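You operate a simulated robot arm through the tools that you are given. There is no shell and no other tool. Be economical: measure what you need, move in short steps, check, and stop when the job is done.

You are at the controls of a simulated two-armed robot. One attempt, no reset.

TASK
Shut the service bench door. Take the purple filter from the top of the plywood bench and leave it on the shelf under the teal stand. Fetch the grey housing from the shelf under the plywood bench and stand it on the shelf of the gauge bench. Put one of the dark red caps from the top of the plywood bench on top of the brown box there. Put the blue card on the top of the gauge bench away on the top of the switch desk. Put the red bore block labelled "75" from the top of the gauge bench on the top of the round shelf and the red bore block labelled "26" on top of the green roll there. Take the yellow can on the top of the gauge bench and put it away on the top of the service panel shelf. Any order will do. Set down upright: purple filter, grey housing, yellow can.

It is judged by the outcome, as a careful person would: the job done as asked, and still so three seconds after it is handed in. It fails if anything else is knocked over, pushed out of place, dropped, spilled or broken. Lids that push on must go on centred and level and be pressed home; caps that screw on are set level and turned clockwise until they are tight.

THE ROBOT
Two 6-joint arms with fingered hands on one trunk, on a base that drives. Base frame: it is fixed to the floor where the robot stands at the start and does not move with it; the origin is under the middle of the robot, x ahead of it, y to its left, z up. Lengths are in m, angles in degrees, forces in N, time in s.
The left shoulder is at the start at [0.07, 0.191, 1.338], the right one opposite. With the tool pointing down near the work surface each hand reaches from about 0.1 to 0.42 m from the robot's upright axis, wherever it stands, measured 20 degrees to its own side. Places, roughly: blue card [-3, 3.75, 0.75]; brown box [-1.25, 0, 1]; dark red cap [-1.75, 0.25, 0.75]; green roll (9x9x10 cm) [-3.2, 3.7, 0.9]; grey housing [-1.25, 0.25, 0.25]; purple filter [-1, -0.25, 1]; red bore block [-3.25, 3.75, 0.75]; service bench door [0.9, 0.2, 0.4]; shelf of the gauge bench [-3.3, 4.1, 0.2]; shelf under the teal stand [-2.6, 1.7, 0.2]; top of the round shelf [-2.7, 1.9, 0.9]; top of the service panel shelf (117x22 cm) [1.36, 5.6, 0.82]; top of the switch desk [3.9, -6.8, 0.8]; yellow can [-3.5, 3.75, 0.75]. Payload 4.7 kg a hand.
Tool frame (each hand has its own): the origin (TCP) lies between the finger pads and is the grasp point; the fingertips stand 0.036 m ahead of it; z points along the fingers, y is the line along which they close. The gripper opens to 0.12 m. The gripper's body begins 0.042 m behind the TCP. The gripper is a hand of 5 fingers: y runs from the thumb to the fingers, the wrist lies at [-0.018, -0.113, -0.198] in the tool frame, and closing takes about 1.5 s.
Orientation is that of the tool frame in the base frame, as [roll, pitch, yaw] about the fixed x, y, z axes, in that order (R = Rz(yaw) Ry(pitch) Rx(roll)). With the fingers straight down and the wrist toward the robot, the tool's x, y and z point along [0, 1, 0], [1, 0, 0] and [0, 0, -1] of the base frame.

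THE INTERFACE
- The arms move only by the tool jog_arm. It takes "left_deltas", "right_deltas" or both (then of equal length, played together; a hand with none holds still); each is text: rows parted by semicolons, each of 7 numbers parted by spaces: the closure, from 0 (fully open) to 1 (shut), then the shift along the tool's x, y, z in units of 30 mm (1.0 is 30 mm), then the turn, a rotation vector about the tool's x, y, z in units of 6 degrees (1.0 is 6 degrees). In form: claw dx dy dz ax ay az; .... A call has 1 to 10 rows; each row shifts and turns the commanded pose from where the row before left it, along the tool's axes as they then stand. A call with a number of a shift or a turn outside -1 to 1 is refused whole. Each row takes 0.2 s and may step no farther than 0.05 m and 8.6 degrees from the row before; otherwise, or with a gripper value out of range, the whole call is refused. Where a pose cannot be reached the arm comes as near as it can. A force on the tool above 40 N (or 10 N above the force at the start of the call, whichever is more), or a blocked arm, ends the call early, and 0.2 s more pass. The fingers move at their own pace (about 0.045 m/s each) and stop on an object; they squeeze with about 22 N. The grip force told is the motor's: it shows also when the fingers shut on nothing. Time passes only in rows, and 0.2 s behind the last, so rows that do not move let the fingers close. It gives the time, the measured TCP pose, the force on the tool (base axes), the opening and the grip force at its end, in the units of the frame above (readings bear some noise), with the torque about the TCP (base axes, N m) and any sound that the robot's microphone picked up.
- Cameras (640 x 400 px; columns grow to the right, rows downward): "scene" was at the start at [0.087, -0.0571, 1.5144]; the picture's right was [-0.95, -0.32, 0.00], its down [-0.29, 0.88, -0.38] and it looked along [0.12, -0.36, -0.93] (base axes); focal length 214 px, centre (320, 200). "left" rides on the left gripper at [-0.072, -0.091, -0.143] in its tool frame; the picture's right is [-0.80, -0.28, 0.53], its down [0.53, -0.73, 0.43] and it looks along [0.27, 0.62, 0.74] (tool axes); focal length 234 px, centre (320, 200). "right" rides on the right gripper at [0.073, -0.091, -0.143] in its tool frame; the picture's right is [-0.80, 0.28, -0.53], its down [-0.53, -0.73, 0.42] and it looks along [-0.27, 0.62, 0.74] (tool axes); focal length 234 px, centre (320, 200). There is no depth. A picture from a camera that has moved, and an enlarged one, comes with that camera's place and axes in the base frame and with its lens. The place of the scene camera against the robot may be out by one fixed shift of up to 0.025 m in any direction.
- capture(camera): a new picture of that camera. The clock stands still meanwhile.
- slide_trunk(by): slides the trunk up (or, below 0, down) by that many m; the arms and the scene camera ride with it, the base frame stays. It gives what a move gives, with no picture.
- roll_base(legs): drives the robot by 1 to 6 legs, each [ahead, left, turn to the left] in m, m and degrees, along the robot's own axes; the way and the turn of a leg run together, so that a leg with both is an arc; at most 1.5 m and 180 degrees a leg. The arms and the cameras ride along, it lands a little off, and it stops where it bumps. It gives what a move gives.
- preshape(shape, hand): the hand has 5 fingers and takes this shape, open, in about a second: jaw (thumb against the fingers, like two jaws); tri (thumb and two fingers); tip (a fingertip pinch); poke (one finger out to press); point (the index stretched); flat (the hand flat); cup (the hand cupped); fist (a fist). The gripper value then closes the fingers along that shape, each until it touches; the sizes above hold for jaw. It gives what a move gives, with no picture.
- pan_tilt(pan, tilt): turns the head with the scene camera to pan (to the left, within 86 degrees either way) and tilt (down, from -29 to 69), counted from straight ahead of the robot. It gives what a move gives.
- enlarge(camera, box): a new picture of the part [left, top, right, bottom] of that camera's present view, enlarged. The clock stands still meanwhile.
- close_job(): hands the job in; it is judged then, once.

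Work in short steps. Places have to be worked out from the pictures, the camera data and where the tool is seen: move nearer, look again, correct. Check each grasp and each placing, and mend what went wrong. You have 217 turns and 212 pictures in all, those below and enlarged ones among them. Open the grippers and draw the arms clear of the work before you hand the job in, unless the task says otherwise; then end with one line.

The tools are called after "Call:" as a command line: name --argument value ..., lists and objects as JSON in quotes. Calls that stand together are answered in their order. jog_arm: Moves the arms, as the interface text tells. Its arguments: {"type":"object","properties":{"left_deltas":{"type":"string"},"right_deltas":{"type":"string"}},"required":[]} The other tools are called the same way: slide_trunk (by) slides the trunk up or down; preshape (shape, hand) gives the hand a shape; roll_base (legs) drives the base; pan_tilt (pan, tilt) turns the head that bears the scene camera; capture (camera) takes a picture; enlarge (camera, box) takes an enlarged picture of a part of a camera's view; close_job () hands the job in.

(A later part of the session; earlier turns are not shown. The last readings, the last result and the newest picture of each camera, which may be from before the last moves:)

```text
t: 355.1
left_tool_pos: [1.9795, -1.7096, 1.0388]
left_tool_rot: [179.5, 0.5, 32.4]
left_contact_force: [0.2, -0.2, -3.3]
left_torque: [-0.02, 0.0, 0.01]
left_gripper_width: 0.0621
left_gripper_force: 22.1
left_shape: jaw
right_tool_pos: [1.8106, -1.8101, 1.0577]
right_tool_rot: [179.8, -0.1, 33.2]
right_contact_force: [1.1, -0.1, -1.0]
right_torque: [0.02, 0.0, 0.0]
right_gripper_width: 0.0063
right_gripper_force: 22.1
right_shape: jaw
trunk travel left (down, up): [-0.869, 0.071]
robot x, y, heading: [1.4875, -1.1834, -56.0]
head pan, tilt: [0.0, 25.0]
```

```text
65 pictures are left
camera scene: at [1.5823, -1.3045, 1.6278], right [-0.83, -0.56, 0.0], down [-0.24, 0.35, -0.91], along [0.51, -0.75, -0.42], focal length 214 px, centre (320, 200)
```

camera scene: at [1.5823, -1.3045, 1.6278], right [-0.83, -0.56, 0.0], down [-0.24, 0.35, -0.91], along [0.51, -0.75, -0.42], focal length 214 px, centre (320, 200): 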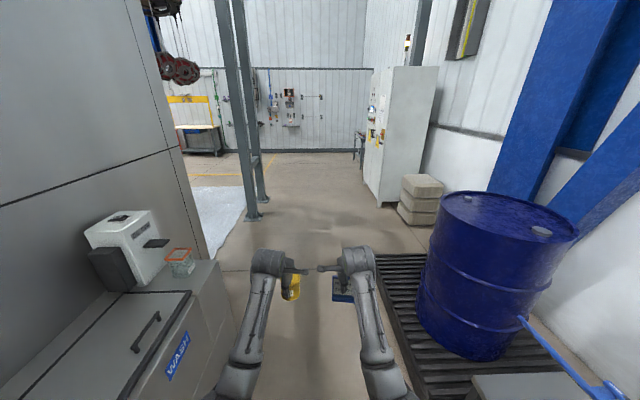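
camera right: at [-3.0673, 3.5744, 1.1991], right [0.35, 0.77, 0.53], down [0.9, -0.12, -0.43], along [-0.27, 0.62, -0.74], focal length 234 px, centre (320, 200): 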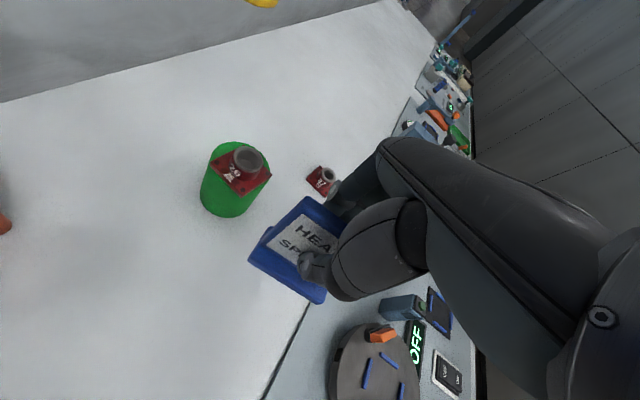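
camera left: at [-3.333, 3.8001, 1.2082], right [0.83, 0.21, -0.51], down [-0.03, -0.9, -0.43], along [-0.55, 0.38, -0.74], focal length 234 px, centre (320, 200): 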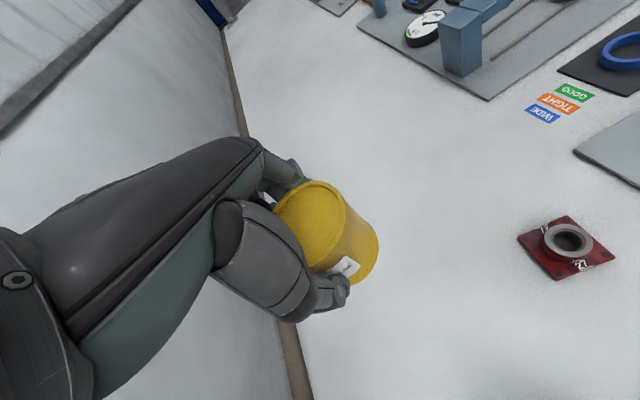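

The partition ends just ahead on the left, and the hall opens up. I drive on between the wash unit and the drum pallet.

Call:
roll_base --legs '[[1.5, 0.05, 0], [1.0, 0, 0]]'

Call:
pan_tilt --pan -10 --tilt 20

Call:
capture --camera "scene"

Call:
pan_tilt --pan 80 --tilt 15

Call:
capture --camera "scene"

```text
refused: leg 1 is longer than a leg can be; nothing moved
```

```text
t: 355.8
left_tool_pos: [1.9811, -1.7089, 1.0388]
left_tool_rot: [179.6, 0.5, 32.5]
left_contact_force: [-0.1, 0.2, -2.9]
left_torque: [0.07, 0.01, -0.01]
left_gripper_width: 0.0623
left_gripper_force: 22.1
left_shape: jaw
right_tool_pos: [1.8108, -1.8111, 1.0577]
right_tool_rot: [180.0, -0.1, 33.2]
right_contact_force: [0.4, -0.7, -0.9]
right_torque: [-0.03, 0.02, -0.01]
right_gripper_width: 0.0061
right_gripper_force: 22.6
right_shape: jaw
trunk travel left (down, up): [-0.869, 0.071]
robot x, y, heading: [1.4861, -1.1824, -56.0]
head pan, tilt: [-10.0, 20.0]
```

```text
64 pictures are left
camera scene: at [1.5694, -1.3142, 1.6357], right [-0.91, -0.41, 0.0], down [-0.14, 0.31, -0.94], along [0.39, -0.86, -0.34], focal length 214 px, centre (320, 200)
```

scene: 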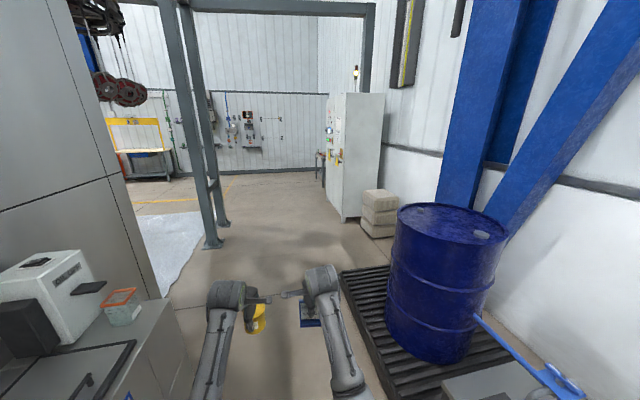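

```text
t: 357.5
left_tool_pos: [1.9812, -1.7097, 1.0381]
left_tool_rot: [179.5, 0.5, 32.5]
left_contact_force: [-0.7, -0.4, -3.6]
left_torque: [0.06, 0.01, 0.01]
left_gripper_width: 0.0622
left_gripper_force: 21.6
left_shape: jaw
right_tool_pos: [1.8095, -1.8113, 1.0564]
right_tool_rot: [179.9, 0.0, 33.2]
right_contact_force: [-0.8, -0.4, -1.2]
right_torque: [0.03, -0.03, 0.0]
right_gripper_width: 0.0061
right_gripper_force: 21.7
right_shape: jaw
trunk travel left (down, up): [-0.869, 0.071]
robot x, y, heading: [1.4851, -1.1801, -55.9]
head pan, tilt: [80.0, 15.0]
```

```text
63 pictures are left
camera scene: at [1.616, -1.1906, 1.6439], right [0.41, -0.91, 0.0], down [-0.24, -0.11, -0.97], along [0.88, 0.4, -0.26], focal length 214 px, centre (320, 200)
```

scene: 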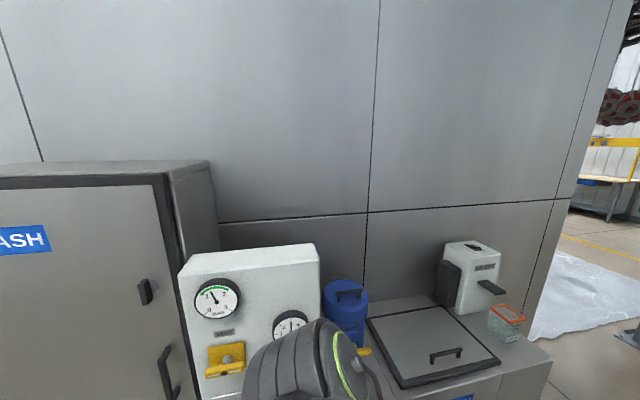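

Call:
roll_base --legs '[[1.45, 0, 0], [1.2, 0, 0]]'

Call:
pan_tilt --pan -10 --tilt 20

Call:
capture --camera "scene"

Call:
pan_tilt --pan 85 --tilt 15

Call:
capture --camera "scene"

```text
t: 370.3
left_tool_pos: [3.4555, -3.9056, 1.0382]
left_tool_rot: [179.5, 0.5, 32.2]
left_contact_force: [0.0, 0.2, -2.7]
left_torque: [0.03, 0.0, -0.03]
left_gripper_width: 0.0623
left_gripper_force: 22.1
left_shape: jaw
right_tool_pos: [3.2846, -4.0056, 1.0571]
right_tool_rot: [179.7, 0.1, 33.0]
right_contact_force: [-0.2, -0.3, -1.5]
right_torque: [0.01, -0.01, -0.03]
right_gripper_width: 0.0062
right_gripper_force: 21.9
right_shape: jaw
trunk travel left (down, up): [-0.869, 0.071]
robot x, y, heading: [2.9623, -3.3795, -55.8]
head pan, tilt: [80.0, 15.0]
```

```text
t: 372.0
left_tool_pos: [3.4551, -3.9056, 1.0389]
left_tool_rot: [179.5, 0.5, 32.1]
left_contact_force: [-0.1, 0.5, -2.4]
left_torque: [0.07, 0.01, 0.0]
left_gripper_width: 0.0622
left_gripper_force: 22.4
left_shape: jaw
right_tool_pos: [3.2849, -4.0065, 1.0584]
right_tool_rot: [179.9, 0.0, 32.9]
right_contact_force: [0.7, -0.3, -0.5]
right_torque: [-0.01, 0.01, -0.03]
right_gripper_width: 0.0063
right_gripper_force: 22.1
right_shape: jaw
trunk travel left (down, up): [-0.869, 0.071]
robot x, y, heading: [2.9614, -3.3782, -56.2]
head pan, tilt: [-10.0, 20.0]
```

```text
62 pictures are left
camera scene: at [3.0459, -3.5086, 1.6358], right [-0.91, -0.41, 0.0], down [-0.14, 0.31, -0.94], along [0.38, -0.86, -0.34], focal length 214 px, centre (320, 200)
```

scene: 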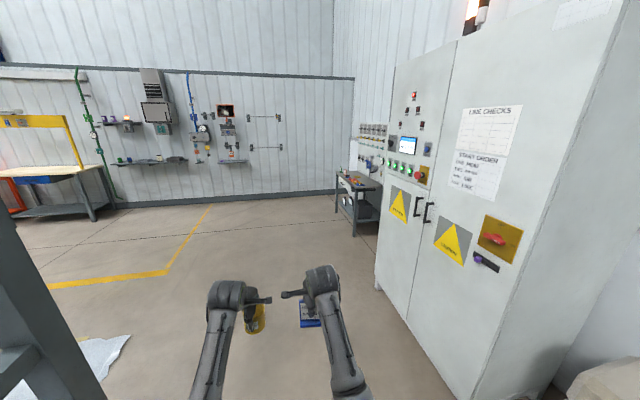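

```text
t: 373.7
left_tool_pos: [3.4555, -3.9069, 1.0381]
left_tool_rot: [179.6, 0.5, 32.3]
left_contact_force: [-0.7, 0.0, -3.4]
left_torque: [0.05, 0.01, 0.02]
left_gripper_width: 0.0622
left_gripper_force: 22.0
left_shape: jaw
right_tool_pos: [3.2854, -4.007, 1.0573]
right_tool_rot: [179.9, 0.0, 33.0]
right_contact_force: [-0.4, -0.9, -1.5]
right_torque: [0.0, -0.02, -0.03]
right_gripper_width: 0.0062
right_gripper_force: 22.0
right_shape: jaw
trunk travel left (down, up): [-0.869, 0.071]
robot x, y, heading: [2.9613, -3.3794, -56.0]
head pan, tilt: [85.0, 15.0]
```

```text
61 pictures are left
camera scene: at [3.0897, -3.3784, 1.644], right [0.48, -0.87, 0.0], down [-0.23, -0.12, -0.97], along [0.84, 0.47, -0.26], focal length 214 px, centre (320, 200)
```

scene: 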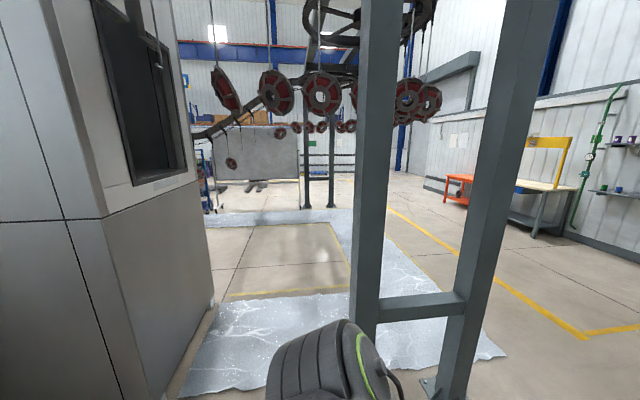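

The switch desk stands against the right-hand wall beyond the electrical cabinet. I drive ahead about 3.3 m and turn right to face it.

Call:
roll_base --legs '[[1.45, 0, 0], [1.45, 0, 0], [0.4, 0, 0], [0, 0, -88]]'

Call:
pan_tilt --pan 0 --tilt 40

Call:
capture --camera "scene"

```text
t: 393.5
left_tool_pos: [4.1647, -6.6162, 1.0374]
left_tool_rot: [179.5, 0.4, -57.9]
left_contact_force: [0.1, 0.2, -3.6]
left_torque: [0.03, -0.05, -0.04]
left_gripper_width: 0.0617
left_gripper_force: 22.5
left_shape: jaw
right_tool_pos: [4.0648, -6.4437, 1.0569]
right_tool_rot: [179.9, 0.0, -57.2]
right_contact_force: [0.3, -0.1, -0.9]
right_torque: [0.0, 0.03, 0.0]
right_gripper_width: 0.0063
right_gripper_force: 22.3
right_shape: jaw
trunk travel left (down, up): [-0.869, 0.071]
robot x, y, heading: [4.6936, -6.1243, -146.2]
head pan, tilt: [85.0, 15.0]
```

```text
t: 395.1
left_tool_pos: [4.1648, -6.615, 1.0389]
left_tool_rot: [179.4, 0.5, -58.0]
left_contact_force: [0.2, 0.1, -3.2]
left_torque: [0.03, -0.03, 0.02]
left_gripper_width: 0.0619
left_gripper_force: 22.0
left_shape: jaw
right_tool_pos: [4.065, -6.4446, 1.0572]
right_tool_rot: [179.9, -0.1, -57.1]
right_contact_force: [0.0, -0.5, -1.1]
right_torque: [0.01, 0.01, 0.03]
right_gripper_width: 0.0059
right_gripper_force: 22.7
right_shape: jaw
trunk travel left (down, up): [-0.869, 0.071]
robot x, y, heading: [4.6912, -6.1231, -146.3]
head pan, tilt: [0.0, 40.0]
```

```text
60 pictures are left
camera scene: at [4.5994, -6.2008, 1.6044], right [-0.56, 0.83, 0.0], down [0.53, 0.36, -0.77], along [-0.64, -0.43, -0.64], focal length 214 px, centre (320, 200)
```

scene: 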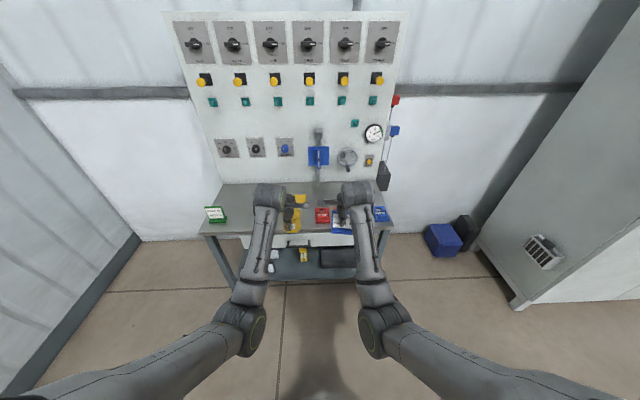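

I face the switch desk squarely. I zoom in to find free space on its top.

Call:
enlarge --camera "scene" --box '[190, 160, 410, 290]'

Call:
capture --camera "right"

```text
2.91 times, centred on (300, 225) of scene
camera zoom: at [4.5994, -6.2008, 1.6044], right [-0.56, 0.83, 0.0], down [0.53, 0.36, -0.77], along [-0.64, -0.43, -0.64], focal length 624 px, centre (378, 127)
```

zoom: 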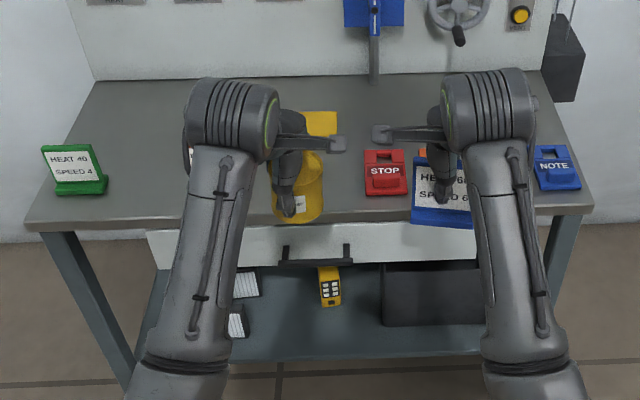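

```text
58 pictures are left
camera right: at [4.1815, -6.4557, 1.1997], right [-0.67, 0.53, 0.53], down [0.33, 0.84, -0.43], along [-0.67, -0.11, -0.74], focal length 234 px, centre (320, 200)
```

right: 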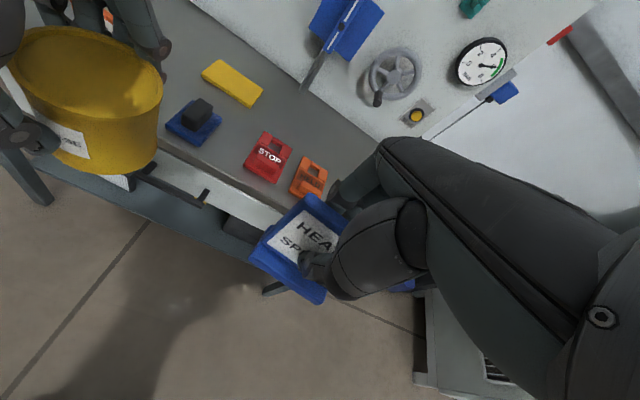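

The left part of the desk between the green card and the blue holder looks free; the left hand camera should show what its arm hides.

Call:
capture --camera "left"

```text
57 pictures are left
camera left: at [4.2049, -6.5064, 1.1807], right [-0.2, 0.83, -0.52], down [0.9, -0.06, -0.43], along [-0.39, -0.55, -0.73], focal length 234 px, centre (320, 200)
```

left: 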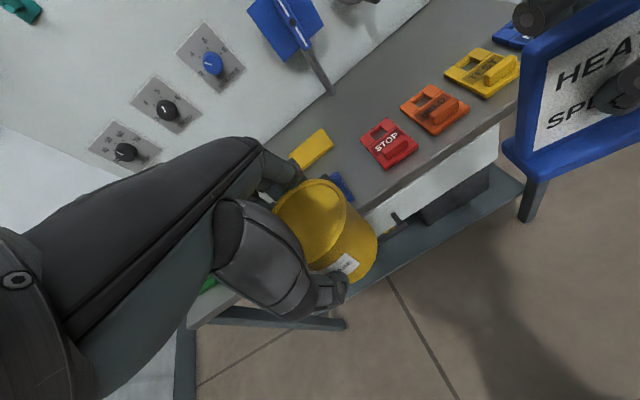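

The tags line the right half; I shift left 0.33 m so the right hand comes before the left half of the desk and the view there clears.

Call:
roll_base --legs '[[0, 0.33, 0]]'

Call:
enlarge --camera "scene" --box '[220, 140, 480, 300]'

Call:
capture --camera "right"

```text
t: 397.3
left_tool_pos: [4.3483, -6.8901, 1.0384]
left_tool_rot: [179.4, 0.5, -58.3]
left_contact_force: [0.2, 0.6, -3.6]
left_torque: [0.0, -0.08, -0.03]
left_gripper_width: 0.0618
left_gripper_force: 22.3
left_shape: jaw
right_tool_pos: [4.2483, -6.7183, 1.057]
right_tool_rot: [179.9, 0.0, -57.4]
right_contact_force: [-0.5, -0.8, -0.7]
right_torque: [0.0, -0.03, 0.03]
right_gripper_width: 0.0064
right_gripper_force: 22.0
right_shape: jaw
trunk travel left (down, up): [-0.869, 0.071]
robot x, y, heading: [4.8797, -6.4017, -146.6]
head pan, tilt: [0.0, 40.0]
```

```text
2.46 times, centred on (350, 220) of scene
camera zoom: at [4.7839, -6.478, 1.6043], right [-0.55, 0.83, 0.0], down [0.54, 0.35, -0.77], along [-0.64, -0.42, -0.64], focal length 528 px, centre (246, 151)
```

zoom: 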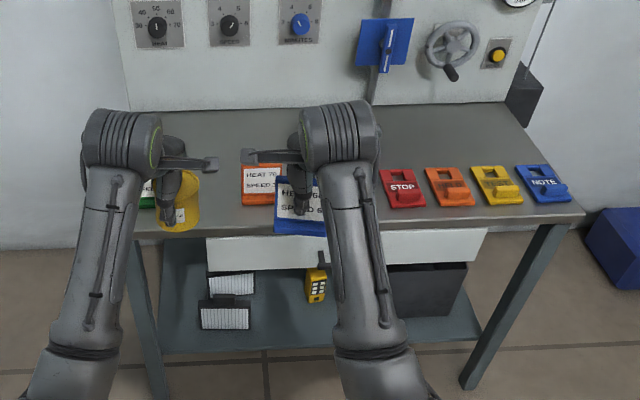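

```text
55 pictures are left
camera right: at [4.3646, -6.7307, 1.1996], right [-0.67, 0.53, 0.53], down [0.33, 0.84, -0.43], along [-0.67, -0.11, -0.74], focal length 234 px, centre (320, 200)
```

right: 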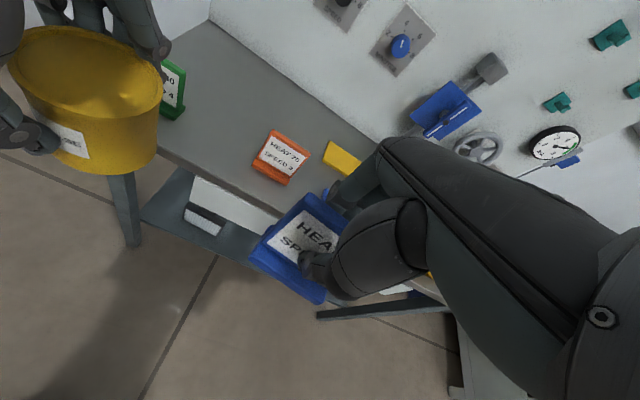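

Between and behind the green and orange cards there is free space, about (4.02, -7.06). I shift left 0.2 and ahead 0.2, then extend the right hand there.

Call:
roll_base --legs '[[0, 0.2, 0], [0.2, 0, 0]]'

Call:
jog_arm --right_deltas "1 0 1 0 0 0 0; 1 0 1 0 0 0 0; 1 0 1 0 0 0 0; 1 0 1 0 0 0 0; 1 0 1 0 0 0 0; 1 0 0.8 0 0 0 0; 1 0 0 0 0 0 0"

Call:
capture --camera "right"

Call:
enlarge --camera "scene" --box '[220, 140, 480, 300]'

```text
t: 400.1
left_tool_pos: [4.287, -7.1645, 1.0384]
left_tool_rot: [179.5, 0.5, -58.6]
left_contact_force: [-0.2, 0.2, -3.9]
left_torque: [-0.02, -0.07, -0.01]
left_gripper_width: 0.0621
left_gripper_force: 21.8
left_shape: jaw
right_tool_pos: [4.1899, -6.9933, 1.058]
right_tool_rot: [179.8, 0.0, -57.8]
right_contact_force: [-0.1, 0.9, -1.1]
right_torque: [-0.02, -0.03, 0.01]
right_gripper_width: 0.0063
right_gripper_force: 22.1
right_shape: jaw
trunk travel left (down, up): [-0.869, 0.071]
robot x, y, heading: [4.8198, -6.6815, -146.8]
head pan, tilt: [0.0, 40.0]
```

```text
t: 401.7
left_tool_pos: [4.2866, -7.1655, 1.0386]
left_tool_rot: [179.5, 0.5, -58.6]
left_contact_force: [-0.5, 0.3, -2.2]
left_torque: [0.0, -0.01, 0.02]
left_gripper_width: 0.062
left_gripper_force: 21.7
left_shape: jaw
right_tool_pos: [4.0397, -7.0885, 1.0582]
right_tool_rot: [179.8, 0.0, -57.8]
right_contact_force: [1.0, 0.3, -1.6]
right_torque: [-0.02, 0.01, 0.01]
right_gripper_width: 0.0064
right_gripper_force: 22.3
right_shape: jaw
trunk travel left (down, up): [-0.869, 0.071]
robot x, y, heading: [4.8238, -6.6778, -147.0]
head pan, tilt: [0.0, 40.0]
```

```text
54 pictures are left
camera right: at [4.1565, -7.1006, 1.2004], right [-0.66, 0.53, 0.53], down [0.34, 0.84, -0.43], along [-0.67, -0.11, -0.74], focal length 234 px, centre (320, 200)
```

right: 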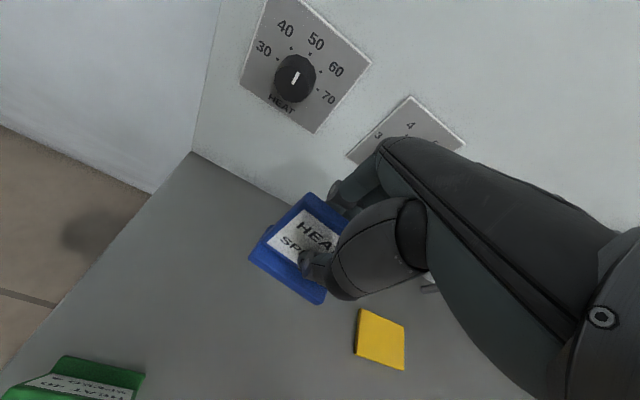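

```text
2.46 times, centred on (350, 220) of scene
camera zoom: at [4.726, -6.7551, 1.6044], right [-0.55, 0.84, 0.0], down [0.54, 0.35, -0.77], along [-0.64, -0.42, -0.64], focal length 528 px, centre (246, 151)
```

zoom: 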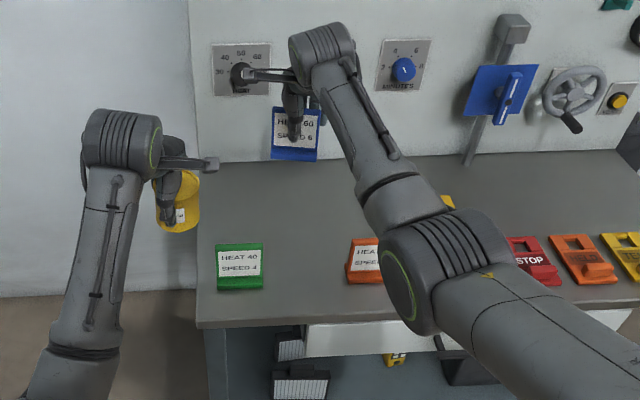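

The card is over a clear area at the back left, 18 cm before the panel. I lower it 13 cm, then in small steps.

Call:
jog_arm --right_deltas "1 0 0 1 0 0 0; 1 0 0 1 0 0 0; 1 0 0 1 0 0 0; 1 0 0 1 0 0 0; 1 0 0 0.4 0 0 0; 1 0 0 0 0 0 0"

Call:
enlarge --camera "scene" --box '[280, 150, 440, 260]'

```text
t: 403.1
left_tool_pos: [4.2869, -7.1658, 1.038]
left_tool_rot: [179.6, 0.7, -58.6]
left_contact_force: [0.1, 0.2, -2.9]
left_torque: [0.02, -0.02, 0.0]
left_gripper_width: 0.0618
left_gripper_force: 22.2
left_shape: jaw
right_tool_pos: [4.0404, -7.0877, 0.9253]
right_tool_rot: [179.8, 0.0, -57.8]
right_contact_force: [0.1, 0.0, 0.1]
right_torque: [0.0, 0.0, 0.03]
right_gripper_width: 0.0064
right_gripper_force: 22.3
right_shape: jaw
trunk travel left (down, up): [-0.869, 0.071]
robot x, y, heading: [4.8206, -6.6792, -146.7]
head pan, tilt: [0.0, 40.0]
```

```text
3.64 times, centred on (360, 205) of scene
camera zoom: at [4.7256, -6.7555, 1.6044], right [-0.55, 0.84, 0.0], down [0.54, 0.35, -0.77], along [-0.64, -0.42, -0.64], focal length 780 px, centre (174, 182)
```

zoom: 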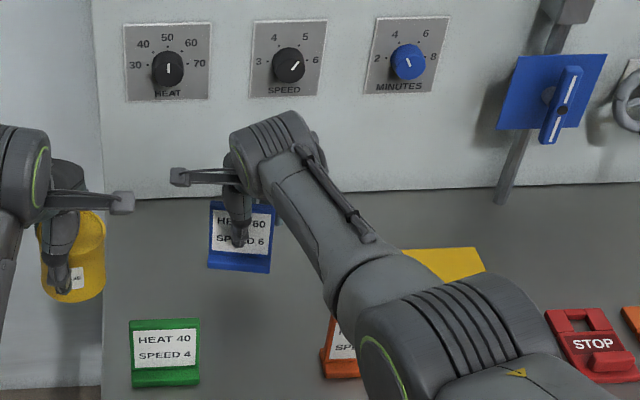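

Call:
jog_arm --right_deltas "1 0 0 0.4 0 0 0; 1 0 0 0.2 0 0 0; 1 0 0 0 0 0 0"

Call:
jog_arm --right_deltas "1 0 0 0.2 0 0 0; 1 0 0 0.15 0 0 0; 1 0 0 0 0 0 0"

Call:
jog_arm --right_deltas "1 0 0 0.15 0 0 0; 1 0 0 0.15 0 0 0; 1 0 0 0 0 0 0"

```text
t: 403.9
left_tool_pos: [4.2873, -7.1667, 1.0387]
left_tool_rot: [179.6, 0.5, -58.6]
left_contact_force: [0.1, 1.0, -2.7]
left_torque: [0.02, -0.05, 0.02]
left_gripper_width: 0.062
left_gripper_force: 22.0
left_shape: jaw
right_tool_pos: [4.042, -7.0869, 0.9079]
right_tool_rot: [179.8, 0.0, -57.8]
right_contact_force: [0.3, -0.1, -1.2]
right_torque: [0.0, -0.01, -0.01]
right_gripper_width: 0.0063
right_gripper_force: 22.0
right_shape: jaw
trunk travel left (down, up): [-0.869, 0.071]
robot x, y, heading: [4.8197, -6.6798, -146.8]
head pan, tilt: [0.0, 40.0]
```

```text
t: 404.7
left_tool_pos: [4.2854, -7.1666, 1.0386]
left_tool_rot: [179.6, 0.5, -58.6]
left_contact_force: [0.8, -0.2, -3.1]
left_torque: [0.02, -0.05, -0.01]
left_gripper_width: 0.0621
left_gripper_force: 22.0
left_shape: jaw
right_tool_pos: [4.0409, -7.0852, 0.8985]
right_tool_rot: [179.8, -0.1, -57.9]
right_contact_force: [-0.5, 0.6, -1.2]
right_torque: [0.02, 0.01, 0.03]
right_gripper_width: 0.0062
right_gripper_force: 21.9
right_shape: jaw
trunk travel left (down, up): [-0.869, 0.071]
robot x, y, heading: [4.8226, -6.6768, -146.6]
head pan, tilt: [0.0, 40.0]
```

```text
t: 405.5
left_tool_pos: [4.2874, -7.1648, 1.0384]
left_tool_rot: [179.6, 0.5, -58.7]
left_contact_force: [-0.7, -0.6, -4.2]
left_torque: [-0.01, -0.03, -0.01]
left_gripper_width: 0.0622
left_gripper_force: 21.8
left_shape: jaw
right_tool_pos: [4.0425, -7.0827, 0.8904]
right_tool_rot: [179.9, -0.1, -57.8]
right_contact_force: [-0.1, 0.3, -0.5]
right_torque: [-0.01, -0.01, 0.0]
right_gripper_width: 0.006
right_gripper_force: 22.0
right_shape: jaw
right hand out of reach, approached as far as the arm can: row 2
trunk travel left (down, up): [-0.869, 0.071]
robot x, y, heading: [4.8218, -6.6812, -146.8]
head pan, tilt: [0.0, 40.0]
```

The arm reaches its limit; I lower with the trunk instead.

Call:
slide_trunk --by -0.01

Call:
slide_trunk --by -0.006

Call:
enlarge --camera "scene" --box '[280, 150, 440, 260]'

```text
t: 406.1
left_tool_pos: [4.2857, -7.166, 1.0275]
left_tool_rot: [179.6, 0.6, -58.7]
left_contact_force: [-0.1, 0.7, -4.1]
left_torque: [0.03, -0.07, 0.06]
left_gripper_width: 0.0621
left_gripper_force: 22.0
left_shape: jaw
right_tool_pos: [4.0417, -7.0827, 0.8806]
right_tool_rot: [179.9, 0.0, -57.8]
right_contact_force: [0.3, -1.0, -1.0]
right_torque: [0.01, 0.0, 0.01]
right_gripper_width: 0.0063
right_gripper_force: 21.8
right_shape: jaw
trunk travel left (down, up): [-0.859, 0.081]
robot x, y, heading: [4.8198, -6.6783, -146.3]
head pan, tilt: [0.0, 40.0]
```

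```text
t: 406.6
left_tool_pos: [4.2873, -7.1652, 1.0225]
left_tool_rot: [179.5, 0.5, -58.7]
left_contact_force: [0.8, -0.4, -3.3]
left_torque: [0.06, -0.05, -0.01]
left_gripper_width: 0.0619
left_gripper_force: 22.2
left_shape: jaw
right_tool_pos: [4.0436, -7.0834, 0.8752]
right_tool_rot: [179.7, 0.0, -57.8]
right_contact_force: [0.7, 0.0, 3.5]
right_torque: [-0.04, 0.03, -0.01]
right_gripper_width: 0.0064
right_gripper_force: 21.8
right_shape: jaw
trunk travel left (down, up): [-0.853, 0.087]
robot x, y, heading: [4.8196, -6.6795, -147.0]
head pan, tilt: [0.0, 40.0]
```

```text
3.64 times, centred on (360, 205) of scene
camera zoom: at [4.7269, -6.755, 1.5885], right [-0.55, 0.84, 0.0], down [0.54, 0.35, -0.77], along [-0.64, -0.42, -0.64], focal length 780 px, centre (174, 182)
```

zoom: 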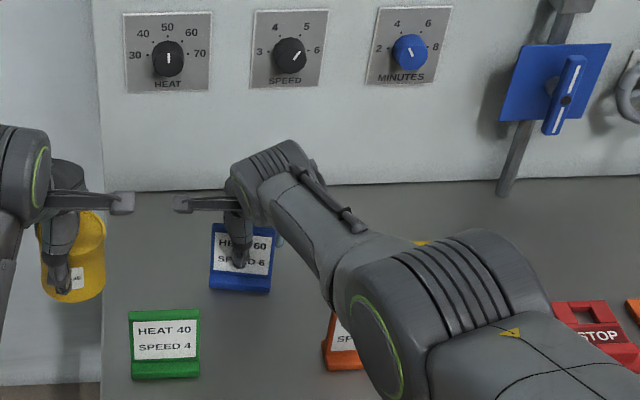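

The card touches down. I open the fingers and raise straight up with the trunk.

Call:
jog_arm --right_deltas "0.5 0 0 0 0 0 0; 0.5 0 0 0 0 0 0; 0.5 0 0 0 0 0 0; 0.5 0 0 0 0 0 0"

Call:
slide_trunk --by 0.08

Call:
enlarge --camera "scene" --box '[280, 150, 440, 260]'

```text
t: 407.6
left_tool_pos: [4.2857, -7.1664, 1.0225]
left_tool_rot: [179.6, 0.5, -58.6]
left_contact_force: [-0.6, -0.3, -3.8]
left_torque: [0.02, -0.02, -0.03]
left_gripper_width: 0.0618
left_gripper_force: 21.7
left_shape: jaw
right_tool_pos: [4.0429, -7.0828, 0.875]
right_tool_rot: [179.9, 0.0, -57.8]
right_contact_force: [0.1, 0.0, -0.2]
right_torque: [0.02, -0.01, 0.0]
right_gripper_width: 0.0594
right_gripper_force: 0.1
right_shape: jaw
trunk travel left (down, up): [-0.853, 0.087]
robot x, y, heading: [4.8216, -6.6771, -146.9]
head pan, tilt: [0.0, 40.0]
```

```text
t: 408.8
left_tool_pos: [4.2864, -7.166, 1.1021]
left_tool_rot: [179.6, 0.5, -58.6]
left_contact_force: [-0.8, -0.1, -3.2]
left_torque: [0.03, -0.06, 0.02]
left_gripper_width: 0.0618
left_gripper_force: 22.2
left_shape: jaw
right_tool_pos: [4.0431, -7.0824, 0.9545]
right_tool_rot: [-180.0, 0.0, -57.8]
right_contact_force: [-0.6, -0.2, -0.2]
right_torque: [-0.03, 0.01, 0.02]
right_gripper_width: 0.0594
right_gripper_force: 0.0
right_shape: jaw
trunk travel left (down, up): [-0.933, 0.007]
robot x, y, heading: [4.8183, -6.6803, -146.9]
head pan, tilt: [0.0, 40.0]
```

```text
3.64 times, centred on (360, 205) of scene
camera zoom: at [4.7256, -6.7557, 1.6683], right [-0.55, 0.84, 0.0], down [0.54, 0.35, -0.77], along [-0.64, -0.42, -0.64], focal length 780 px, centre (174, 182)
```

zoom: 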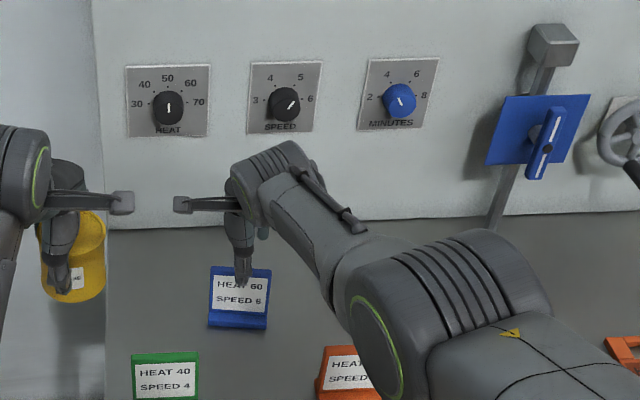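

The card stands on the desk. I raise the hand further and back away.

Call:
jog_arm --right_deltas "0.5 0 0 -1 0 0 0; 0.5 0 0 -1 0 0 0; 0.5 0 0 -1 0 0 0; 0.5 0 0 0 0 0 0"

Call:
roll_base --legs '[[-0.5, 0, 0]]'

Call:
jog_arm --right_deltas "0 0 -1 0 0 0 0; 0 0 -1 0 0 0 0; 0 0 -1 0 0 0 0; 0 0 -1 0 0 0 0; 0 0 -1 0 0 0 0; 0 0 -1 0 0 0 0"

Call:
capture --camera "scene"

```text
t: 409.8
left_tool_pos: [4.2872, -7.1656, 1.1024]
left_tool_rot: [179.6, 0.5, -58.7]
left_contact_force: [0.1, 0.4, -3.4]
left_torque: [0.01, -0.02, 0.02]
left_gripper_width: 0.0617
left_gripper_force: 22.1
left_shape: jaw
right_tool_pos: [4.045, -7.0816, 1.045]
right_tool_rot: [179.9, 0.0, -57.7]
right_contact_force: [-0.5, 0.0, 0.8]
right_torque: [0.03, 0.0, -0.02]
right_gripper_width: 0.0598
right_gripper_force: 0.0
right_shape: jaw
trunk travel left (down, up): [-0.933, 0.007]
robot x, y, heading: [4.8245, -6.6782, -146.7]
head pan, tilt: [0.0, 40.0]
```

```text
t: 412.7
left_tool_pos: [4.6955, -6.8976, 1.1019]
left_tool_rot: [179.6, 0.5, -58.6]
left_contact_force: [0.0, -0.1, -3.7]
left_torque: [-0.02, -0.05, 0.01]
left_gripper_width: 0.0619
left_gripper_force: 22.3
left_shape: jaw
right_tool_pos: [4.4534, -6.814, 1.0446]
right_tool_rot: [179.9, 0.1, -57.8]
right_contact_force: [0.5, -0.3, -0.3]
right_torque: [-0.01, -0.02, -0.01]
right_gripper_width: 0.0596
right_gripper_force: 0.1
right_shape: jaw
trunk travel left (down, up): [-0.933, 0.007]
robot x, y, heading: [5.2311, -6.4122, -147.0]
head pan, tilt: [0.0, 40.0]
```

```text
t: 414.1
left_tool_pos: [4.6983, -6.8976, 1.1035]
left_tool_rot: [179.5, 0.5, -58.6]
left_contact_force: [0.2, -1.1, -4.1]
left_torque: [0.03, -0.02, 0.02]
left_gripper_width: 0.0618
left_gripper_force: 21.9
left_shape: jaw
right_tool_pos: [4.5951, -6.7157, 1.0567]
right_tool_rot: [178.7, 1.1, -58.1]
right_contact_force: [0.0, 0.3, 0.3]
right_torque: [0.01, 0.01, 0.02]
right_gripper_width: 0.1196
right_gripper_force: 0.0
right_shape: jaw
trunk travel left (down, up): [-0.933, 0.007]
robot x, y, heading: [5.2309, -6.4116, -146.8]
head pan, tilt: [0.0, 40.0]
```

```text
49 pictures are left
camera scene: at [5.1367, -6.4868, 1.6686], right [-0.55, 0.84, 0.0], down [0.54, 0.35, -0.77], along [-0.64, -0.42, -0.64], focal length 214 px, centre (320, 200)
```

scene: 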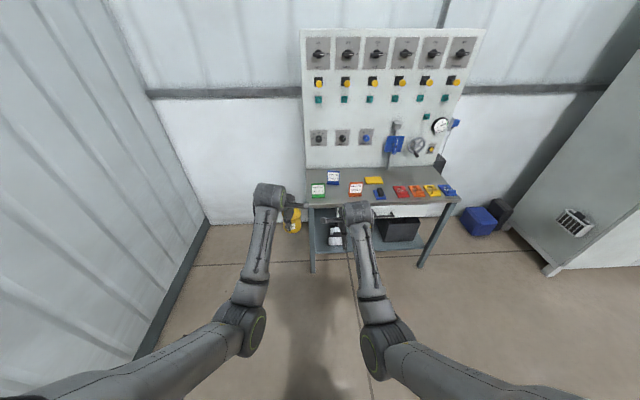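

The card stands among the others on the switch desk. Now for the can: I turn to face the far side of the hall and look at the way around the partition.

Call:
roll_base --legs '[[-0.3, 0, 0], [0, 0, -125]]'

Call:
pan_tilt --pan 0 --tilt 12

Call:
capture --camera "scene"

```text
t: 421.5
left_tool_pos: [5.3744, -5.5297, 1.1031]
left_tool_rot: [179.6, 0.5, 177.5]
left_contact_force: [-0.3, -0.9, -3.5]
left_torque: [-0.04, 0.02, 0.0]
left_gripper_width: 0.0616
left_gripper_force: 22.3
left_shape: jaw
right_tool_pos: [5.588, -5.5516, 1.0467]
right_tool_rot: [179.5, 1.3, 177.7]
right_contact_force: [-0.2, -0.1, -1.3]
right_torque: [-0.01, 0.0, 0.0]
right_gripper_width: 0.1195
right_gripper_force: 0.2
right_shape: jaw
trunk travel left (down, up): [-0.933, 0.007]
robot x, y, heading: [5.486, -6.2449, 89.4]
head pan, tilt: [0.0, 40.0]
```

```text
t: 422.4
left_tool_pos: [5.3755, -5.5303, 1.1027]
left_tool_rot: [179.5, 0.6, 177.5]
left_contact_force: [0.0, 0.0, -3.9]
left_torque: [-0.05, 0.0, 0.03]
left_gripper_width: 0.0617
left_gripper_force: 21.9
left_shape: jaw
right_tool_pos: [5.5901, -5.551, 1.0468]
right_tool_rot: [179.4, 1.3, 177.6]
right_contact_force: [-0.8, -0.3, 0.2]
right_torque: [0.01, -0.01, 0.01]
right_gripper_width: 0.1196
right_gripper_force: 0.1
right_shape: jaw
trunk travel left (down, up): [-0.933, 0.007]
robot x, y, heading: [5.4837, -6.2489, 89.6]
head pan, tilt: [0.0, 12.0]
```

```text
48 pictures are left
camera scene: at [5.5016, -6.1041, 1.7127], right [1.0, -0.01, 0.0], down [0.0, -0.21, -0.98], along [0.01, 0.98, -0.21], focal length 214 px, centre (320, 200)
```

scene: 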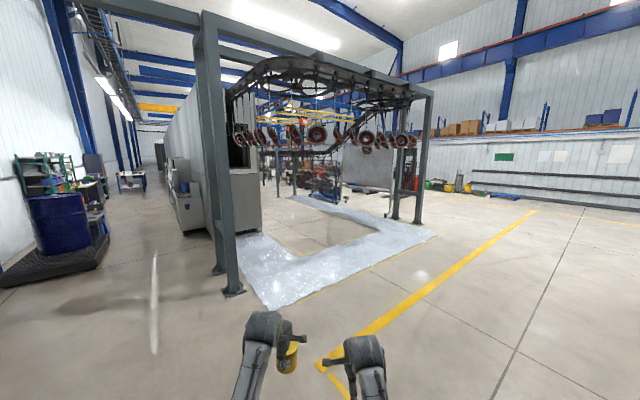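

The hall opens beyond a conveyor frame; the shelf lies behind the booth at left. I drive ahead-right to see past the booth.

Call:
roll_base --legs '[[1.3, -0.6, 0], [1.3, -0.6, 0]]'

Call:
pan_tilt --pan 30 --tilt 12

Call:
capture --camera "scene"

```text
t: 436.3
left_tool_pos: [6.4766, -2.9205, 1.1021]
left_tool_rot: [179.6, 0.4, -178.2]
left_contact_force: [0.2, -0.2, -4.0]
left_torque: [-0.01, 0.01, 0.0]
left_gripper_width: 0.0617
left_gripper_force: 22.0
left_shape: jaw
right_tool_pos: [6.6928, -2.924, 1.0475]
right_tool_rot: [179.4, 1.4, -178.2]
right_contact_force: [-0.1, 0.4, 0.1]
right_torque: [0.0, 0.04, 0.02]
right_gripper_width: 0.1196
right_gripper_force: 0.0
right_shape: jaw
trunk travel left (down, up): [-0.933, 0.007]
robot x, y, heading: [6.632, -3.6267, 93.5]
head pan, tilt: [0.0, 12.0]
```

```text
t: 437.2
left_tool_pos: [6.4769, -2.9198, 1.1015]
left_tool_rot: [179.7, 0.5, -178.2]
left_contact_force: [0.2, 0.4, -3.7]
left_torque: [-0.02, -0.01, 0.0]
left_gripper_width: 0.0615
left_gripper_force: 21.9
left_shape: jaw
right_tool_pos: [6.6933, -2.9233, 1.0472]
right_tool_rot: [179.4, 1.4, -178.2]
right_contact_force: [0.2, 0.3, -0.4]
right_torque: [0.0, 0.01, 0.01]
right_gripper_width: 0.1197
right_gripper_force: 0.2
right_shape: jaw
trunk travel left (down, up): [-0.933, 0.007]
robot x, y, heading: [6.634, -3.6237, 93.4]
head pan, tilt: [30.0, 12.0]
```

```text
47 pictures are left
camera scene: at [6.5995, -3.4987, 1.7128], right [0.83, 0.55, 0.0], down [0.11, -0.17, -0.98], along [-0.54, 0.82, -0.21], focal length 214 px, centre (320, 200)
```

scene: 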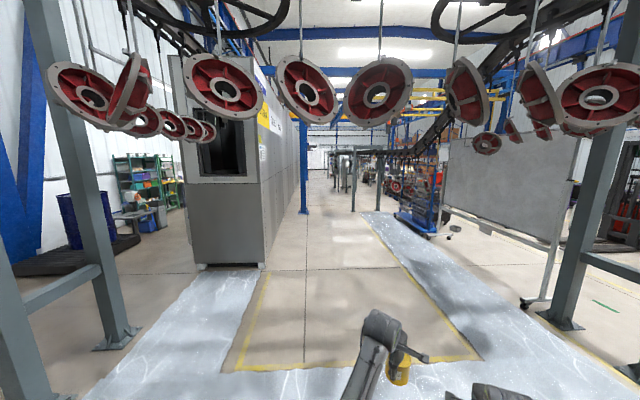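

Past the booth an aisle runs on at about 123 degrees, with the goal some 10 m along it. I lower the trunk to pass safely under the hanging parts, turn left 30 degrees and drive in.

Call:
slide_trunk --by -0.3

Call:
roll_base --legs '[[0, 0, 30], [1.4, -0.15, 0], [1.4, -0.15, 0]]'

Call:
pan_tilt --pan 0 --tilt 15

Call:
capture --camera "scene"

```text
t: 440.2
left_tool_pos: [6.4769, -2.9194, 0.801]
left_tool_rot: [179.7, 0.6, -178.3]
left_contact_force: [0.4, -0.4, -2.9]
left_torque: [-0.03, 0.0, 0.03]
left_gripper_width: 0.0615
left_gripper_force: 21.9
left_shape: jaw
right_tool_pos: [6.6924, -2.9233, 0.7468]
right_tool_rot: [179.4, 1.3, -178.3]
right_contact_force: [0.1, -0.1, -1.1]
right_torque: [-0.02, 0.04, 0.02]
right_gripper_width: 0.12
right_gripper_force: 0.0
right_shape: jaw
trunk travel left (down, up): [-0.633, 0.307]
robot x, y, heading: [6.6344, -3.6239, 93.9]
head pan, tilt: [30.0, 12.0]
```

```text
t: 455.4
left_tool_pos: [4.6999, -0.7198, 0.8011]
left_tool_rot: [179.7, 0.4, -143.8]
left_contact_force: [-0.9, 0.4, -3.7]
left_torque: [-0.08, -0.01, 0.0]
left_gripper_width: 0.0615
left_gripper_force: 22.5
left_shape: jaw
right_tool_pos: [4.8815, -0.6018, 0.7469]
right_tool_rot: [179.4, 1.5, -143.8]
right_contact_force: [0.3, 0.6, 0.6]
right_torque: [0.01, 0.03, 0.01]
right_gripper_width: 0.1198
right_gripper_force: 0.1
right_shape: jaw
trunk travel left (down, up): [-0.633, 0.307]
robot x, y, heading: [5.2319, -1.2157, 127.9]
head pan, tilt: [30.0, 12.0]
```

```text
t: 456.3
left_tool_pos: [4.7008, -0.7214, 0.8019]
left_tool_rot: [179.6, 0.5, -143.7]
left_contact_force: [0.2, 0.2, -2.9]
left_torque: [-0.06, -0.05, 0.02]
left_gripper_width: 0.0615
left_gripper_force: 22.3
left_shape: jaw
right_tool_pos: [4.8811, -0.6011, 0.7471]
right_tool_rot: [179.3, 1.3, -143.7]
right_contact_force: [0.0, 0.3, -0.3]
right_torque: [0.05, -0.01, -0.01]
right_gripper_width: 0.1199
right_gripper_force: 0.1
right_shape: jaw
trunk travel left (down, up): [-0.633, 0.307]
robot x, y, heading: [5.2275, -1.2086, 128.2]
head pan, tilt: [0.0, 15.0]
```

```text
46 pictures are left
camera scene: at [5.1601, -1.1013, 1.4079], right [0.79, 0.62, 0.0], down [0.16, -0.2, -0.97], along [-0.6, 0.76, -0.26], focal length 214 px, centre (320, 200)
```

scene: 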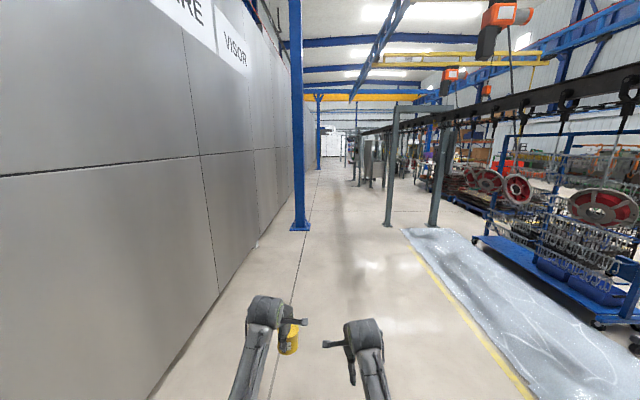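

Call:
roll_base --legs '[[0, 0, -7], [1.45, 0, 0], [1.45, 0, 0], [1.2, 0, 0]]'

Call:
capture --camera "scene"

```text
t: 477.0
left_tool_pos: [2.5923, 2.9262, 0.8011]
left_tool_rot: [179.6, 0.5, -152.1]
left_contact_force: [1.1, 0.4, -3.6]
left_torque: [-0.04, 0.01, 0.01]
left_gripper_width: 0.0613
left_gripper_force: 22.1
left_shape: jaw
right_tool_pos: [2.7879, 3.0191, 0.7465]
right_tool_rot: [179.3, 1.4, -152.0]
right_contact_force: [0.2, -0.2, 0.2]
right_torque: [0.01, 0.0, -0.02]
right_gripper_width: 0.1201
right_gripper_force: 0.0
right_shape: jaw
trunk travel left (down, up): [-0.633, 0.307]
robot x, y, heading: [3.0446, 2.3657, 119.4]
head pan, tilt: [0.0, 15.0]
```

```text
45 pictures are left
camera scene: at [2.9921, 2.4869, 1.4079], right [0.87, 0.5, 0.0], down [0.13, -0.23, -0.97], along [-0.48, 0.84, -0.26], focal length 214 px, centre (320, 200)
```

scene: 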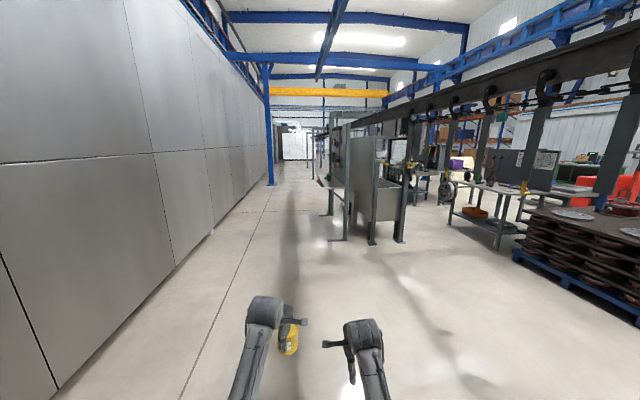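

The service panel stands ahead on the right, its shelf facing the booth. I drive up the aisle beside it.

Call:
roll_base --legs '[[0, 0, 9], [1.45, 0, 0], [1.35, 0, 0]]'

Call:
slide_trunk --by 0.25

Call:
pan_tilt --pan -50 --tilt 25

Call:
capture --camera "scene"

```text
t: 491.3
left_tool_pos: [0.7644, 5.0581, 0.8014]
left_tool_rot: [179.6, 0.5, -143.9]
left_contact_force: [0.9, 0.8, -3.2]
left_torque: [-0.02, 0.0, -0.02]
left_gripper_width: 0.0615
left_gripper_force: 21.7
left_shape: jaw
right_tool_pos: [0.946, 5.1783, 0.747]
right_tool_rot: [179.4, 1.4, -143.8]
right_contact_force: [0.5, -0.3, -0.2]
right_torque: [0.02, -0.01, -0.03]
right_gripper_width: 0.1199
right_gripper_force: 0.1
right_shape: jaw
trunk travel left (down, up): [-0.633, 0.307]
robot x, y, heading: [1.2919, 4.568, 127.9]
head pan, tilt: [0.0, 15.0]
```

```text
t: 493.9
left_tool_pos: [0.7646, 5.0593, 1.0518]
left_tool_rot: [179.7, 0.5, -143.9]
left_contact_force: [0.5, -0.5, -3.2]
left_torque: [-0.08, -0.02, 0.01]
left_gripper_width: 0.0613
left_gripper_force: 22.1
left_shape: jaw
right_tool_pos: [0.9445, 5.178, 0.9963]
right_tool_rot: [179.5, 1.4, -143.8]
right_contact_force: [0.5, -0.3, -0.9]
right_torque: [-0.01, -0.01, 0.0]
right_gripper_width: 0.12
right_gripper_force: 0.1
right_shape: jaw
trunk travel left (down, up): [-0.883, 0.057]
robot x, y, heading: [1.2934, 4.571, 128.1]
head pan, tilt: [0.0, 15.0]
```

```text
t: 495.1
left_tool_pos: [0.7638, 5.0587, 1.0527]
left_tool_rot: [179.6, 0.5, -143.9]
left_contact_force: [-0.3, 0.1, -3.6]
left_torque: [-0.06, 0.0, 0.01]
left_gripper_width: 0.0616
left_gripper_force: 21.5
left_shape: jaw
right_tool_pos: [0.945, 5.1779, 0.9972]
right_tool_rot: [179.4, 1.4, -143.9]
right_contact_force: [-0.1, -0.5, -0.5]
right_torque: [0.0, -0.01, 0.0]
right_gripper_width: 0.1198
right_gripper_force: 0.0
right_shape: jaw
trunk travel left (down, up): [-0.883, 0.057]
robot x, y, heading: [1.2932, 4.5647, 128.0]
head pan, tilt: [-50.0, 25.0]
```

```text
44 pictures are left
camera scene: at [1.2998, 4.6946, 1.6417], right [0.98, -0.21, 0.0], down [-0.09, -0.41, -0.91], along [0.19, 0.89, -0.42], focal length 214 px, centre (320, 200)
```

scene: 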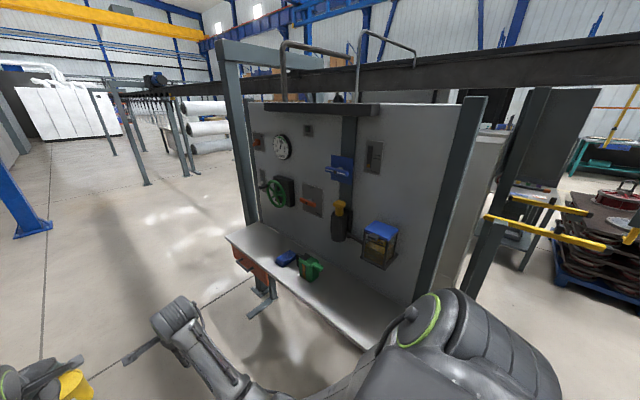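

The shelf runs from about (1.63,5.11) to (0.96,5.95), free at its far (left) end; a blue and a green item stand mid-way. I drive up beside it and turn right to face it.

Call:
roll_base --legs '[[0.93, 0.14, 0], [0, 0, -89]]'

Call:
pan_tilt --pan 10 --tilt 45

Call:
capture --camera "scene"

Call:
capture --camera "left"

```text
t: 504.0
left_tool_pos: [1.0907, 5.7578, 1.0523]
left_tool_rot: [179.6, 0.5, 127.2]
left_contact_force: [-0.1, 1.1, -2.8]
left_torque: [-0.03, 0.04, 0.0]
left_gripper_width: 0.0613
left_gripper_force: 21.7
left_shape: jaw
right_tool_pos: [1.2139, 5.5793, 0.9966]
right_tool_rot: [179.5, 1.4, 127.3]
right_contact_force: [0.4, -0.8, 0.2]
right_torque: [0.03, -0.04, 0.0]
right_gripper_width: 0.1199
right_gripper_force: 0.1
right_shape: jaw
trunk travel left (down, up): [-0.883, 0.057]
robot x, y, heading: [0.6076, 5.2181, 39.1]
head pan, tilt: [-50.0, 25.0]
```

```text
t: 505.3
left_tool_pos: [1.092, 5.7587, 1.0522]
left_tool_rot: [179.7, 0.5, 127.1]
left_contact_force: [-0.1, -0.5, -3.0]
left_torque: [0.01, 0.06, 0.02]
left_gripper_width: 0.0615
left_gripper_force: 21.8
left_shape: jaw
right_tool_pos: [1.2133, 5.5792, 0.9975]
right_tool_rot: [179.5, 1.4, 127.4]
right_contact_force: [0.1, 0.3, 0.2]
right_torque: [-0.03, -0.02, 0.01]
right_gripper_width: 0.12
right_gripper_force: 0.0
right_shape: jaw
trunk travel left (down, up): [-0.883, 0.057]
robot x, y, heading: [0.6082, 5.2204, 39.2]
head pan, tilt: [10.0, 45.0]
```

```text
43 pictures are left
camera scene: at [0.7201, 5.3108, 1.6111], right [0.75, -0.66, 0.0], down [-0.46, -0.53, -0.71], along [0.46, 0.53, -0.71], focal length 214 px, centre (320, 200)
```

scene: 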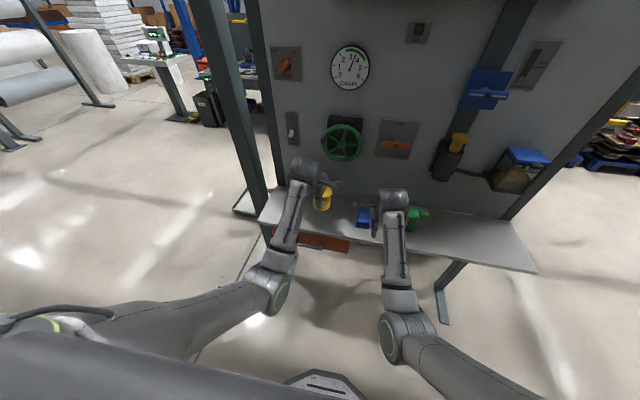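

```text
42 pictures are left
camera left: at [1.06, 5.6456, 1.1945], right [0.27, -0.81, -0.52], down [-0.9, -0.02, -0.43], along [0.34, 0.59, -0.74], focal length 234 px, centre (320, 200)
```

left: 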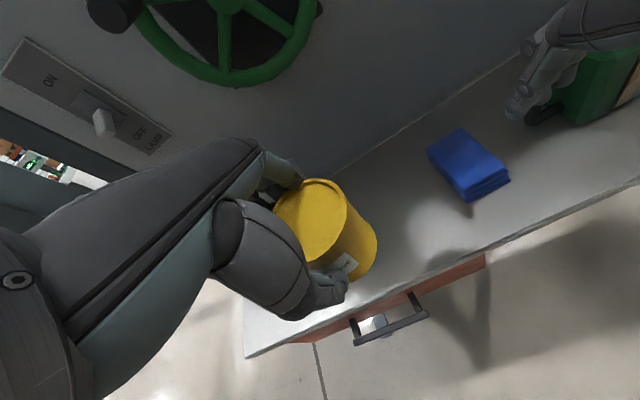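

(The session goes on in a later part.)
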